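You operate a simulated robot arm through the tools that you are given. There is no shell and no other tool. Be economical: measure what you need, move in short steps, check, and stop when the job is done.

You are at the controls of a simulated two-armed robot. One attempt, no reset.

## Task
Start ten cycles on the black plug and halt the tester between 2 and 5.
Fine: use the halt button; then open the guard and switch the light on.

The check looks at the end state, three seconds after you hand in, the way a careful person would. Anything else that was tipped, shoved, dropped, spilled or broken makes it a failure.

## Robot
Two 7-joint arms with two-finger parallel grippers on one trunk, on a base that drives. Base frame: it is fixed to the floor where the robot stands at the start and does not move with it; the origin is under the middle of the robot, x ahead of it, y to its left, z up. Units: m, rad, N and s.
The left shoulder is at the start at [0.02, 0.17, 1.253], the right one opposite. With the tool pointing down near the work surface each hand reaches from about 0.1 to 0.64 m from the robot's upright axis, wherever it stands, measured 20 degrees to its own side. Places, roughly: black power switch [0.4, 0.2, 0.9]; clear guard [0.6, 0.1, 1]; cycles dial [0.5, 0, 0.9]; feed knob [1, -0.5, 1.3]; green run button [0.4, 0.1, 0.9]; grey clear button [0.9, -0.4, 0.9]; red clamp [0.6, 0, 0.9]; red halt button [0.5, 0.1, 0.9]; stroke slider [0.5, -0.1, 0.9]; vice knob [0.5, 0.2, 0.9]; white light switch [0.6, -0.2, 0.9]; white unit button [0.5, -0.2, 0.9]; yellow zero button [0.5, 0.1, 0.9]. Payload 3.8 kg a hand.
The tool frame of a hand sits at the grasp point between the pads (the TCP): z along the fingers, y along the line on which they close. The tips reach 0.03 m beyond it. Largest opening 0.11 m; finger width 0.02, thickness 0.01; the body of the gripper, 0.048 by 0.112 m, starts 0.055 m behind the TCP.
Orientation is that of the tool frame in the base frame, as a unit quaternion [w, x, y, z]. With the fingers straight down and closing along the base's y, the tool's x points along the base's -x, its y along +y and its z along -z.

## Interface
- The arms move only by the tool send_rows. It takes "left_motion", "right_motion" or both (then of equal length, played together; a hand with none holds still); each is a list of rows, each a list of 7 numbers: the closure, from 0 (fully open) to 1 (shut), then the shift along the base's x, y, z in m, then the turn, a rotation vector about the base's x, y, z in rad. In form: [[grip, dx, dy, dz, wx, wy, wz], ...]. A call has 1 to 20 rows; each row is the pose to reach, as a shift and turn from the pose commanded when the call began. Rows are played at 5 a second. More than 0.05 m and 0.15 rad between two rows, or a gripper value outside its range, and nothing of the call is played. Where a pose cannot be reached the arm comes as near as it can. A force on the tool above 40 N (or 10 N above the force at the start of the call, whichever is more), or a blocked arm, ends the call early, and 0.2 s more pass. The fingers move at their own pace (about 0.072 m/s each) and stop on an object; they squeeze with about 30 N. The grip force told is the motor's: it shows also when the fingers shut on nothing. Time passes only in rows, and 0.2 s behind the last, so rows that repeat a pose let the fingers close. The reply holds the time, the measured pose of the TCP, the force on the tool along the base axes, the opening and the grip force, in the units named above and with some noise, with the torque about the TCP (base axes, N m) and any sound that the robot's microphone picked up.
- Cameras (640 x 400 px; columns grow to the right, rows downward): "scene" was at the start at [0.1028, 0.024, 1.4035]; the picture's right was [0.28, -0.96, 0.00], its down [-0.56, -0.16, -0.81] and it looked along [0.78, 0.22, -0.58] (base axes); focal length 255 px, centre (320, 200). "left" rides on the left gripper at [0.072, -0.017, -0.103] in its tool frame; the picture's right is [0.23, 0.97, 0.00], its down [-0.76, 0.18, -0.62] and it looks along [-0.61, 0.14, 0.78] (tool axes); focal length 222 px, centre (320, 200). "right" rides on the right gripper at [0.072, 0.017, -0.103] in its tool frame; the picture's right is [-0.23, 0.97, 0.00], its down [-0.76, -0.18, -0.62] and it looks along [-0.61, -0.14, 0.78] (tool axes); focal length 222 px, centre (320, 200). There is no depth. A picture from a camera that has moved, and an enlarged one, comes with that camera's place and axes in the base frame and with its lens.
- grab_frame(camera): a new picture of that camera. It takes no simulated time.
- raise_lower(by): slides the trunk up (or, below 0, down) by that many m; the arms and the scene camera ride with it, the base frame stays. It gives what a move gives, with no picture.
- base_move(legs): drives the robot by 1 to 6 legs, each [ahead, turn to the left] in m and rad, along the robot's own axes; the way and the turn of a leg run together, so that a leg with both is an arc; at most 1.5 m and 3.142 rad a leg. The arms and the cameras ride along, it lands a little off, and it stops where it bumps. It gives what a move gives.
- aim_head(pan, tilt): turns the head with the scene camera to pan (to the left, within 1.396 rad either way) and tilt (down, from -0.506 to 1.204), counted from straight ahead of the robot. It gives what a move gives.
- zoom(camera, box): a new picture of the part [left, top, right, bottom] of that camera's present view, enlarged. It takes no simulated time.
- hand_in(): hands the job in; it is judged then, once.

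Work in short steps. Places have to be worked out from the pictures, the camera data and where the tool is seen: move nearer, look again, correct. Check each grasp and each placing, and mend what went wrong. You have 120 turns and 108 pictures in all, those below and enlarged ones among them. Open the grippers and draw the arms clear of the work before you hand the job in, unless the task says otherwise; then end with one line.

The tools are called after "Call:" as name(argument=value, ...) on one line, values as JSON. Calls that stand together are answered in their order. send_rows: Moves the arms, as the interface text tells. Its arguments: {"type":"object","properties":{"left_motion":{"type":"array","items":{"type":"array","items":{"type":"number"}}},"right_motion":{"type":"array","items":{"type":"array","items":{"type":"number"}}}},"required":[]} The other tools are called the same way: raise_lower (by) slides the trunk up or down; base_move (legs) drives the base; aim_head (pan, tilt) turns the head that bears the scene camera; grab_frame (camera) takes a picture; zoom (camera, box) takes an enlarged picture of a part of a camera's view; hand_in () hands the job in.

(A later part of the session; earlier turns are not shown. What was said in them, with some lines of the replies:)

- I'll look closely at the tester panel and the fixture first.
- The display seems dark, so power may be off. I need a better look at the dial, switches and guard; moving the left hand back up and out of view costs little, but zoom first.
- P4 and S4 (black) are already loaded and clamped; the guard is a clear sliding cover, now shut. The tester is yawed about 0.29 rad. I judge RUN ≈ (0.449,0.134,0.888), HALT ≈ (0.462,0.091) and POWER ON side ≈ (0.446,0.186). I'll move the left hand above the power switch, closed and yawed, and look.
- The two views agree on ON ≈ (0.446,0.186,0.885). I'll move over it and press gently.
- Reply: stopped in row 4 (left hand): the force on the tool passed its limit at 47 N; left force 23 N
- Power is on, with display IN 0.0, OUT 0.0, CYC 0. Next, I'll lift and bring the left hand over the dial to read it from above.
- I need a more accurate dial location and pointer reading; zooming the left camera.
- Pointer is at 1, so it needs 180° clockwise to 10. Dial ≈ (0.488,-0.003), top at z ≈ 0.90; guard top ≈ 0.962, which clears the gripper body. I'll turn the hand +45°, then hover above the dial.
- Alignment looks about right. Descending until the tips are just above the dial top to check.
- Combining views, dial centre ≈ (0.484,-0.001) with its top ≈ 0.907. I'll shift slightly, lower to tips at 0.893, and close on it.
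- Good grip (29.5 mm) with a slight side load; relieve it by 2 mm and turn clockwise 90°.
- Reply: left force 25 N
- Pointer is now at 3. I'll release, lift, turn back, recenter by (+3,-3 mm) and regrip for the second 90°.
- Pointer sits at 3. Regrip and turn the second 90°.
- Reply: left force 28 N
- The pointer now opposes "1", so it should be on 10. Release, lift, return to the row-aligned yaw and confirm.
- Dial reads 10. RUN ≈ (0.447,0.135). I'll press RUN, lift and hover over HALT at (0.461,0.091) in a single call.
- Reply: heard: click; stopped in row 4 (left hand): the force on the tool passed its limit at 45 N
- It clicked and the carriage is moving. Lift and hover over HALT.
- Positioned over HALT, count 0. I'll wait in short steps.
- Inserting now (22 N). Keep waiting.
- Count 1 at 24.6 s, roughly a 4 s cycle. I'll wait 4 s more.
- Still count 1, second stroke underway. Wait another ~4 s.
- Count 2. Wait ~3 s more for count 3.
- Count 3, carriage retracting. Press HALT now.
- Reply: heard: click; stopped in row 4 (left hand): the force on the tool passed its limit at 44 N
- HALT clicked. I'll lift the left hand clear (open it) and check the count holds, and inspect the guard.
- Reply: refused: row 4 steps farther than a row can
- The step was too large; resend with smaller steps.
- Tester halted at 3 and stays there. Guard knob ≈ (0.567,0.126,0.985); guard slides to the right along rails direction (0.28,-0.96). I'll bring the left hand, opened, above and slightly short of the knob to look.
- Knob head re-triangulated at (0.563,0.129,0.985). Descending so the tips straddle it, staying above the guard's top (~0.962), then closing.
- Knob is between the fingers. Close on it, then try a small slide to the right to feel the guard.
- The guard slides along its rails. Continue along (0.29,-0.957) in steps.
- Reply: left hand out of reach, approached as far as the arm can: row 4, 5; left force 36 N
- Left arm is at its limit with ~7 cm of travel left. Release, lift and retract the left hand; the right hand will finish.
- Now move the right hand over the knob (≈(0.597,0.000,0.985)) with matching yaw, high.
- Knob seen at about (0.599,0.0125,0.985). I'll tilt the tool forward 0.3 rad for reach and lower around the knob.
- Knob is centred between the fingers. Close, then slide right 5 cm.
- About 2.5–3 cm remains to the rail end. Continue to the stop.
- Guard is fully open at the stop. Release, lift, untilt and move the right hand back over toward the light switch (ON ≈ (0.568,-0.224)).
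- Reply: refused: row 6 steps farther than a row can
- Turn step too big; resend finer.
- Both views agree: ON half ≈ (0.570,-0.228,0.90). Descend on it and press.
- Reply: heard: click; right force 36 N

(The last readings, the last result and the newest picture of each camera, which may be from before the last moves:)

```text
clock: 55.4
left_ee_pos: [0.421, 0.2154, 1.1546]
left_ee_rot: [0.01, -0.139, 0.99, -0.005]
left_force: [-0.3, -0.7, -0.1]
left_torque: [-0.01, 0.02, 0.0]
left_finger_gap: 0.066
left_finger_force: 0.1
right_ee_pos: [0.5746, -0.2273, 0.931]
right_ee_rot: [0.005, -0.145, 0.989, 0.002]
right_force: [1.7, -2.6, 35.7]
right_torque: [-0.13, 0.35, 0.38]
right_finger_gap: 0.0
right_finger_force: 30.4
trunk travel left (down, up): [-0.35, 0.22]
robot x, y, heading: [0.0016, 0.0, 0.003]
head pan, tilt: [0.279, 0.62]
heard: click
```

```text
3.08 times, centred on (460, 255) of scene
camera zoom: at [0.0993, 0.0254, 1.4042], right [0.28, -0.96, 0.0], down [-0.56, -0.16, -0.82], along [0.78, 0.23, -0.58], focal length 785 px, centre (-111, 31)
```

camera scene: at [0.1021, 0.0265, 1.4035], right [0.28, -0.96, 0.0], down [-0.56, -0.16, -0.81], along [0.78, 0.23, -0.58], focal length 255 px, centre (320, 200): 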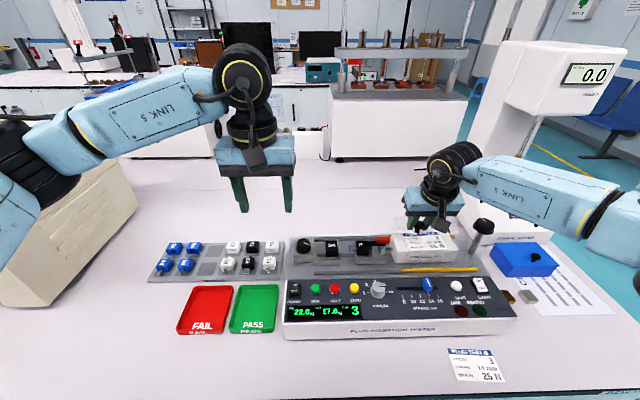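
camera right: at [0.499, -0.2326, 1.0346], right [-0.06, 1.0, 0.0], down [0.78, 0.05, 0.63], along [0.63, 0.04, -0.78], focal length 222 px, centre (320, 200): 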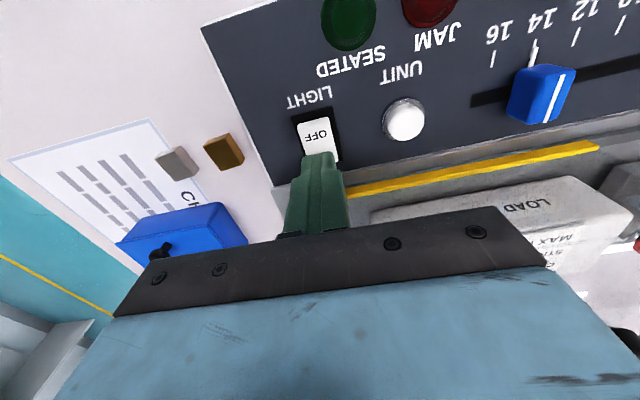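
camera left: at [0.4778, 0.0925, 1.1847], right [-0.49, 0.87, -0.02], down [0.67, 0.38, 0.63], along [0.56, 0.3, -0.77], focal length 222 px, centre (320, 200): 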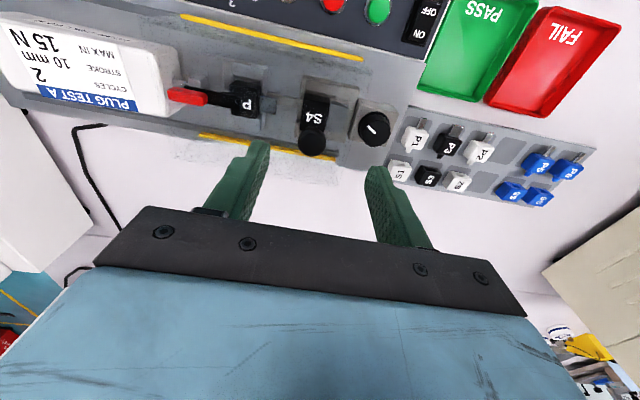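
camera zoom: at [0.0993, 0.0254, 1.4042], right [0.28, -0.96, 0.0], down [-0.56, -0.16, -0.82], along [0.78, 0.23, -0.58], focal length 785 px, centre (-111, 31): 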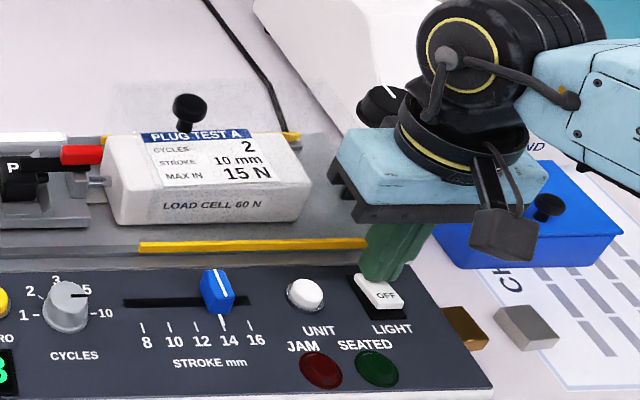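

Clicked. Lift straight up and retract the right hand, then check all.

Call:
send_rows(right_motion=[[1, 0, 0, 0.03, 0, 0, 0], [1, 0, 0, 0.07, 0, 0, 0], [1, -0.02, 0, 0.11, 0, 0, 0], [0.5, -0.05, 0.0, 0.15, 0, 0, 0], [0.2, -0.09, 0.0, 0.18, 0, 0, 0], [0, -0.12, 0.0, 0.21, 0, 0, 0], [0, -0.14, 0.0, 0.23, 0, 0, 0], [0, -0.14, 0.0, 0.23, 0, 0, 0]])

Call:
grab_frame(camera="scene")

Call:
zoom(camera="scene", box=[280, 210, 520, 350])

Call:
grab_frame(camera="right")

```text
clock: 57.2
left_ee_pos: [0.4237, 0.215, 1.1529]
left_ee_rot: [0.01, -0.138, 0.99, -0.005]
left_force: [0.4, -1.0, 0.0]
left_torque: [-0.01, -0.03, 0.02]
left_finger_gap: 0.0661
left_finger_force: 0.0
right_ee_pos: [0.4338, -0.227, 1.1562]
right_ee_rot: [-0.001, -0.145, 0.989, 0.001]
right_force: [0.5, 0.5, -0.2]
right_torque: [0.0, 0.03, 0.0]
right_finger_gap: 0.1098
right_finger_force: 0.1
trunk travel left (down, up): [-0.35, 0.22]
robot x, y, heading: [0.0004, 0.0027, 0.006]
head pan, tilt: [0.279, 0.62]
heard: click
```

```text
39 pictures are left
camera scene: at [0.1028, 0.0247, 1.4035], right [0.28, -0.96, 0.0], down [-0.56, -0.16, -0.81], along [0.78, 0.23, -0.58], focal length 255 px, centre (320, 200)
```

scene: 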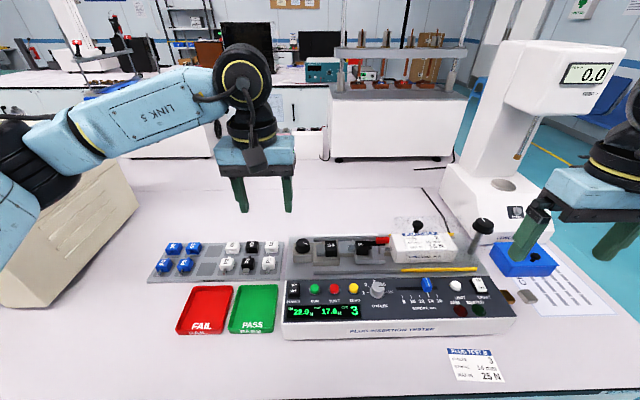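

```text
2.67 times, centred on (400, 280) of scene
camera zoom: at [0.1028, 0.0247, 1.4035], right [0.28, -0.96, 0.0], down [-0.56, -0.16, -0.81], along [0.78, 0.23, -0.58], focal length 680 px, centre (107, -13)
```

zoom: 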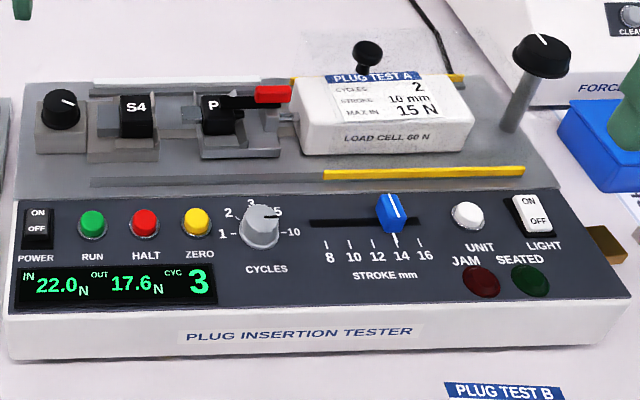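

```text
37 pictures are left
camera right: at [0.3599, -0.2326, 1.2604], right [-0.06, 1.0, 0.0], down [0.78, 0.05, 0.62], along [0.62, 0.04, -0.78], focal length 222 px, centre (320, 200)
```

right: 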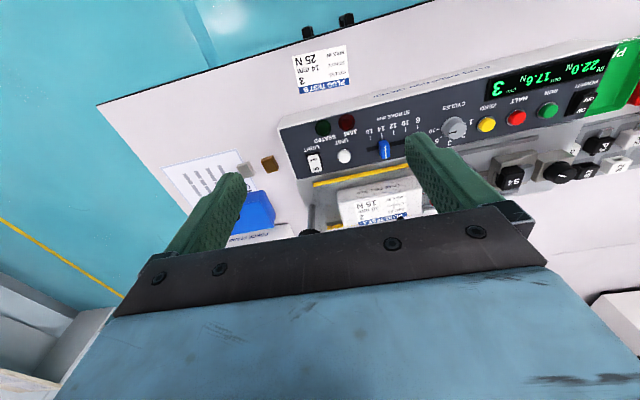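

A second click came on lifting; I need to check that the light switch actually stays on.

Call:
zoom(camera="scene", box=[440, 265, 504, 305])

Call:
zoom(camera="scene", box=[280, 265, 344, 305])

Call:
zoom(camera="right", box=[270, 100, 430, 200])

```text
10.00 times, centred on (472, 285) of scene
camera zoom: at [0.1028, 0.0247, 1.4035], right [0.28, -0.96, 0.0], down [-0.56, -0.16, -0.81], along [0.78, 0.23, -0.58], focal length 2550 px, centre (-1200, -650)
```

zoom: 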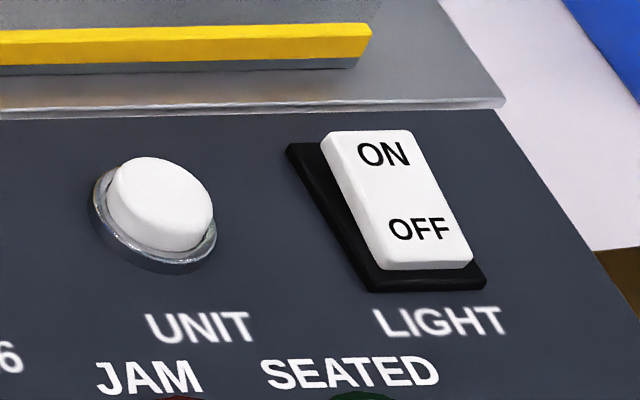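

```text
10.00 times, centred on (312, 285) of scene
camera zoom: at [0.1028, 0.0247, 1.4035], right [0.28, -0.96, 0.0], down [-0.56, -0.16, -0.81], along [0.78, 0.23, -0.58], focal length 2550 px, centre (400, -650)
```

zoom: 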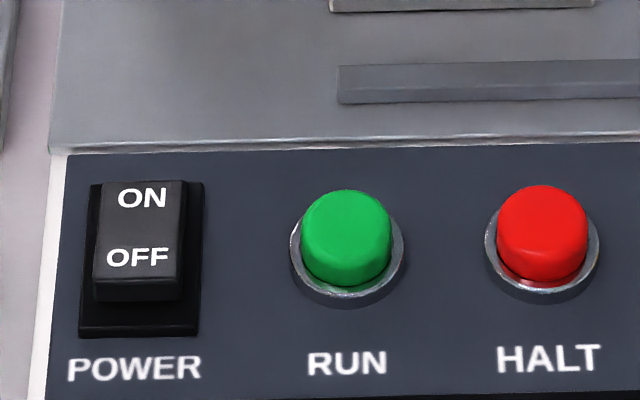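

```text
4.00 times, centred on (350, 150) of right
camera zoom: at [0.3599, -0.2326, 1.2604], right [-0.06, 1.0, 0.0], down [0.78, 0.05, 0.62], along [0.62, 0.04, -0.78], focal length 888 px, centre (200, 400)
```

zoom: 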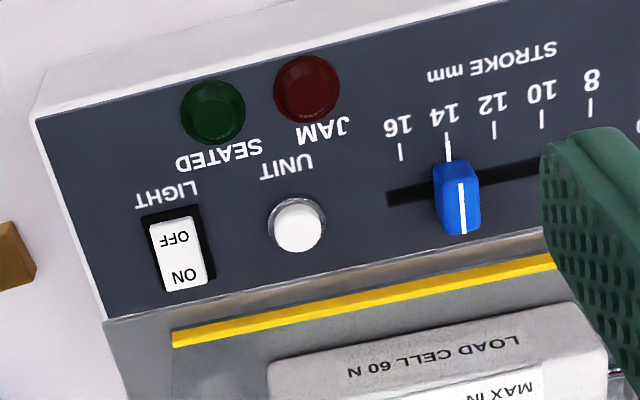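

The light rocker is back with its ON end raised (compare the power rocker), so it did not latch. I'll press again, a few mm further toward the ON end and deeper.

Call:
send_rows(right_motion=[[0.5, 0.04, 0, -0.02, 0, 0, 0], [1, 0.08, 0, -0.05, 0, 0, 0], [1, 0.115, 0, -0.08, 0, 0, 0], [1, 0.135, 0, -0.12, 0, 0, 0], [1, 0.144, 0.001, -0.16, 0, 0, 0], [1, 0.144, 0.001, -0.2, 0, 0, 0], [1, 0.144, 0.001, -0.215, 0, 0, 0], [1, 0.144, 0.001, -0.223, 0, 0, 0], [1, 0.144, 0.001, -0.23, 0, 0, 0], [1, 0.144, 0.001, -0.236, 0, 0, 0], [1, 0.144, 0.001, -0.242, 0, 0, 0]])

Call:
zoom(camera="right", box=[240, 60, 480, 210])

Call:
zoom(camera="scene", box=[440, 255, 504, 305])

```text
clock: 59.4
left_ee_pos: [0.4231, 0.2148, 1.1531]
left_ee_rot: [0.01, -0.138, 0.99, -0.005]
left_force: [0.0, -0.2, -0.4]
left_torque: [-0.01, 0.0, 0.01]
left_finger_gap: 0.0662
left_finger_force: 0.1
right_ee_pos: [0.5805, -0.2263, 0.9316]
right_ee_rot: [0.005, -0.145, 0.989, 0.003]
right_force: [-2.9, 0.4, 14.2]
right_torque: [-0.08, 0.21, -0.02]
right_finger_gap: 0.0
right_finger_force: 29.7
trunk travel left (down, up): [-0.35, 0.22]
robot x, y, heading: [-0.0015, -0.0026, 0.001]
head pan, tilt: [0.279, 0.62]
heard: click
stopped in row 10 (right hand): the force on the tool passed its limit at 47 N (the readings are from after the stop); the commanded pose is now the measured one
```

```text
2.67 times, centred on (360, 135) of right
camera zoom: at [0.5044, -0.2321, 1.0334], right [-0.06, 1.0, 0.01], down [0.77, 0.04, 0.63], along [0.63, 0.04, -0.78], focal length 592 px, centre (213, 373)
```

zoom: 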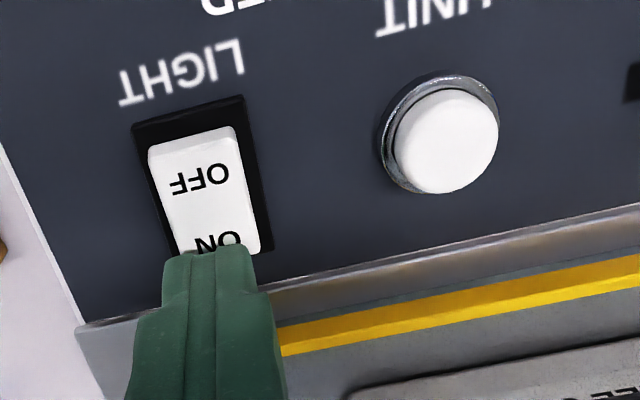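

```text
8.00 times, centred on (472, 280) of scene
camera zoom: at [0.1022, 0.0247, 1.4035], right [0.28, -0.96, 0.0], down [-0.56, -0.16, -0.81], along [0.78, 0.23, -0.58], focal length 2040 px, centre (-896, -440)
```

zoom: 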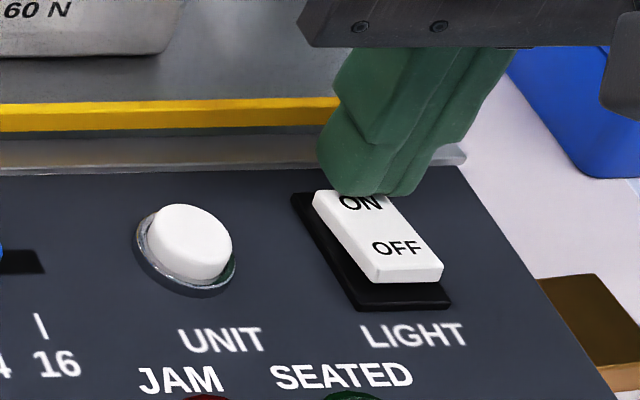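

The ON end is down now. Lift straight up slowly and check before retracting.

Call:
send_rows(right_motion=[[1, 0.0, 0, 0.01, 0, 0, 0], [1, 0.0, 0, 0.03, 0, 0, 0], [1, 0, 0, 0.06, 0, 0, 0], [1, 0, 0, 0.08, 0, 0, 0]])

Call:
zoom(camera="scene", box=[440, 265, 504, 305])

```text
clock: 60.4
left_ee_pos: [0.4226, 0.2153, 1.153]
left_ee_rot: [0.01, -0.138, 0.99, -0.005]
left_force: [-0.2, -0.5, 0.2]
left_torque: [0.03, -0.01, -0.02]
left_finger_gap: 0.066
left_finger_force: 0.0
right_ee_pos: [0.5781, -0.2256, 1.0099]
right_ee_rot: [0.004, -0.145, 0.989, 0.002]
right_force: [-1.3, -0.8, 0.0]
right_torque: [0.01, -0.01, 0.03]
right_finger_gap: 0.0001
right_finger_force: 30.2
trunk travel left (down, up): [-0.35, 0.22]
robot x, y, heading: [-0.0023, -0.0055, 0.003]
head pan, tilt: [0.279, 0.62]
```

```text
10.00 times, centred on (472, 285) of scene
camera zoom: at [0.1022, 0.0245, 1.4035], right [0.28, -0.96, 0.0], down [-0.56, -0.16, -0.81], along [0.78, 0.23, -0.58], focal length 2550 px, centre (-1200, -650)
```

zoom: 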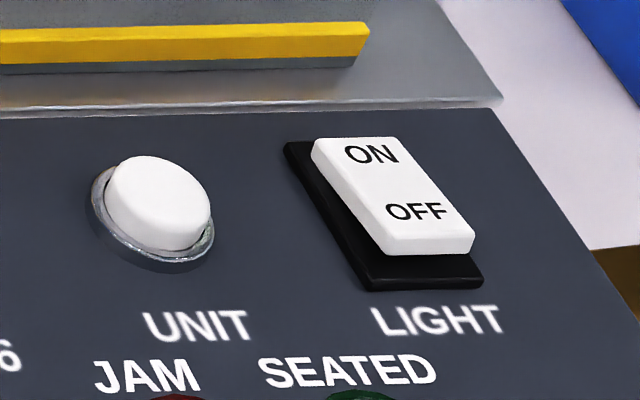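

It latched: ON end down, OFF end raised, no second click. Retract the right hand and do a final check.

Call:
send_rows(right_motion=[[1, -0.01, 0, 0.04, 0, 0, 0], [1, -0.04, 0, 0.07, 0, 0, 0], [0.5, -0.08, 0, 0.1, 0, 0, 0], [0, -0.12, 0, 0.13, 0, 0, 0], [0, -0.14, 0, 0.15, 0, 0, 0], [0, -0.14, 0, 0.15, 0, 0, 0]], left_motion=[[0.2, 0, 0, 0, 0, 0, 0], [0, 0, 0, 0, 0, 0, 0], [0, 0, 0, 0, 0, 0, 0], [0, 0, 0, 0, 0, 0, 0], [0, 0, 0, 0, 0, 0, 0], [0, 0, 0, 0, 0, 0, 0]])

Call:
grab_frame(camera="scene")

Call:
zoom(camera="scene", box=[280, 210, 520, 350])

```text
clock: 61.8
left_ee_pos: [0.423, 0.2137, 1.1535]
left_ee_rot: [0.009, -0.138, 0.99, -0.005]
left_force: [0.6, -0.2, 0.5]
left_torque: [-0.02, -0.01, -0.02]
left_finger_gap: 0.11
left_finger_force: 0.0
right_ee_pos: [0.438, -0.2278, 1.1574]
right_ee_rot: [0.005, -0.145, 0.989, 0.001]
right_force: [0.0, 0.4, -0.6]
right_torque: [0.01, 0.03, -0.01]
right_finger_gap: 0.11
right_finger_force: 0.0
trunk travel left (down, up): [-0.35, 0.22]
robot x, y, heading: [-0.0017, 0.0002, 0.002]
head pan, tilt: [0.279, 0.62]
```

```text
30 pictures are left
camera scene: at [0.1025, 0.0244, 1.4035], right [0.28, -0.96, 0.0], down [-0.56, -0.16, -0.81], along [0.78, 0.23, -0.58], focal length 255 px, centre (320, 200)
```

scene: 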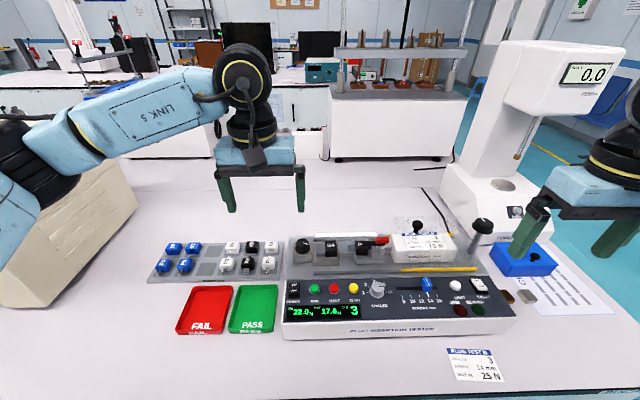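

```text
2.67 times, centred on (400, 280) of scene
camera zoom: at [0.1025, 0.0244, 1.4035], right [0.28, -0.96, 0.0], down [-0.56, -0.16, -0.81], along [0.78, 0.23, -0.58], focal length 680 px, centre (107, -13)
```

zoom: 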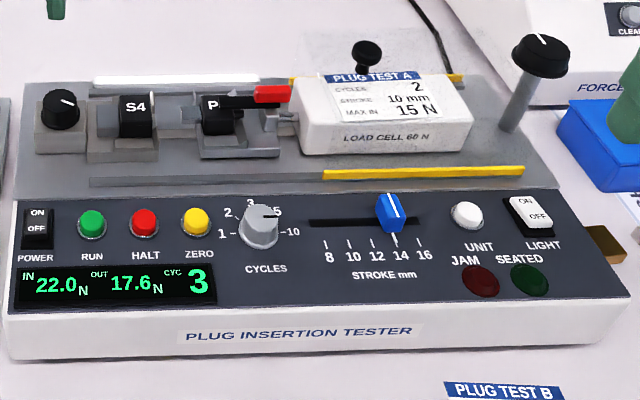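

The rear light bar is lit, count is 3, the guard is open, the dial reads 10, and both hands are clear and open. Handing in.

Call:
hand_in()

```text
The job is handed in.
```

I set the dial to ten cycles, started the tester on the black plug and halted it with the halt button at count 3. Then I slid the guard fully open and switched the light on, and I saw nothing tipped or out of place in the final picture.
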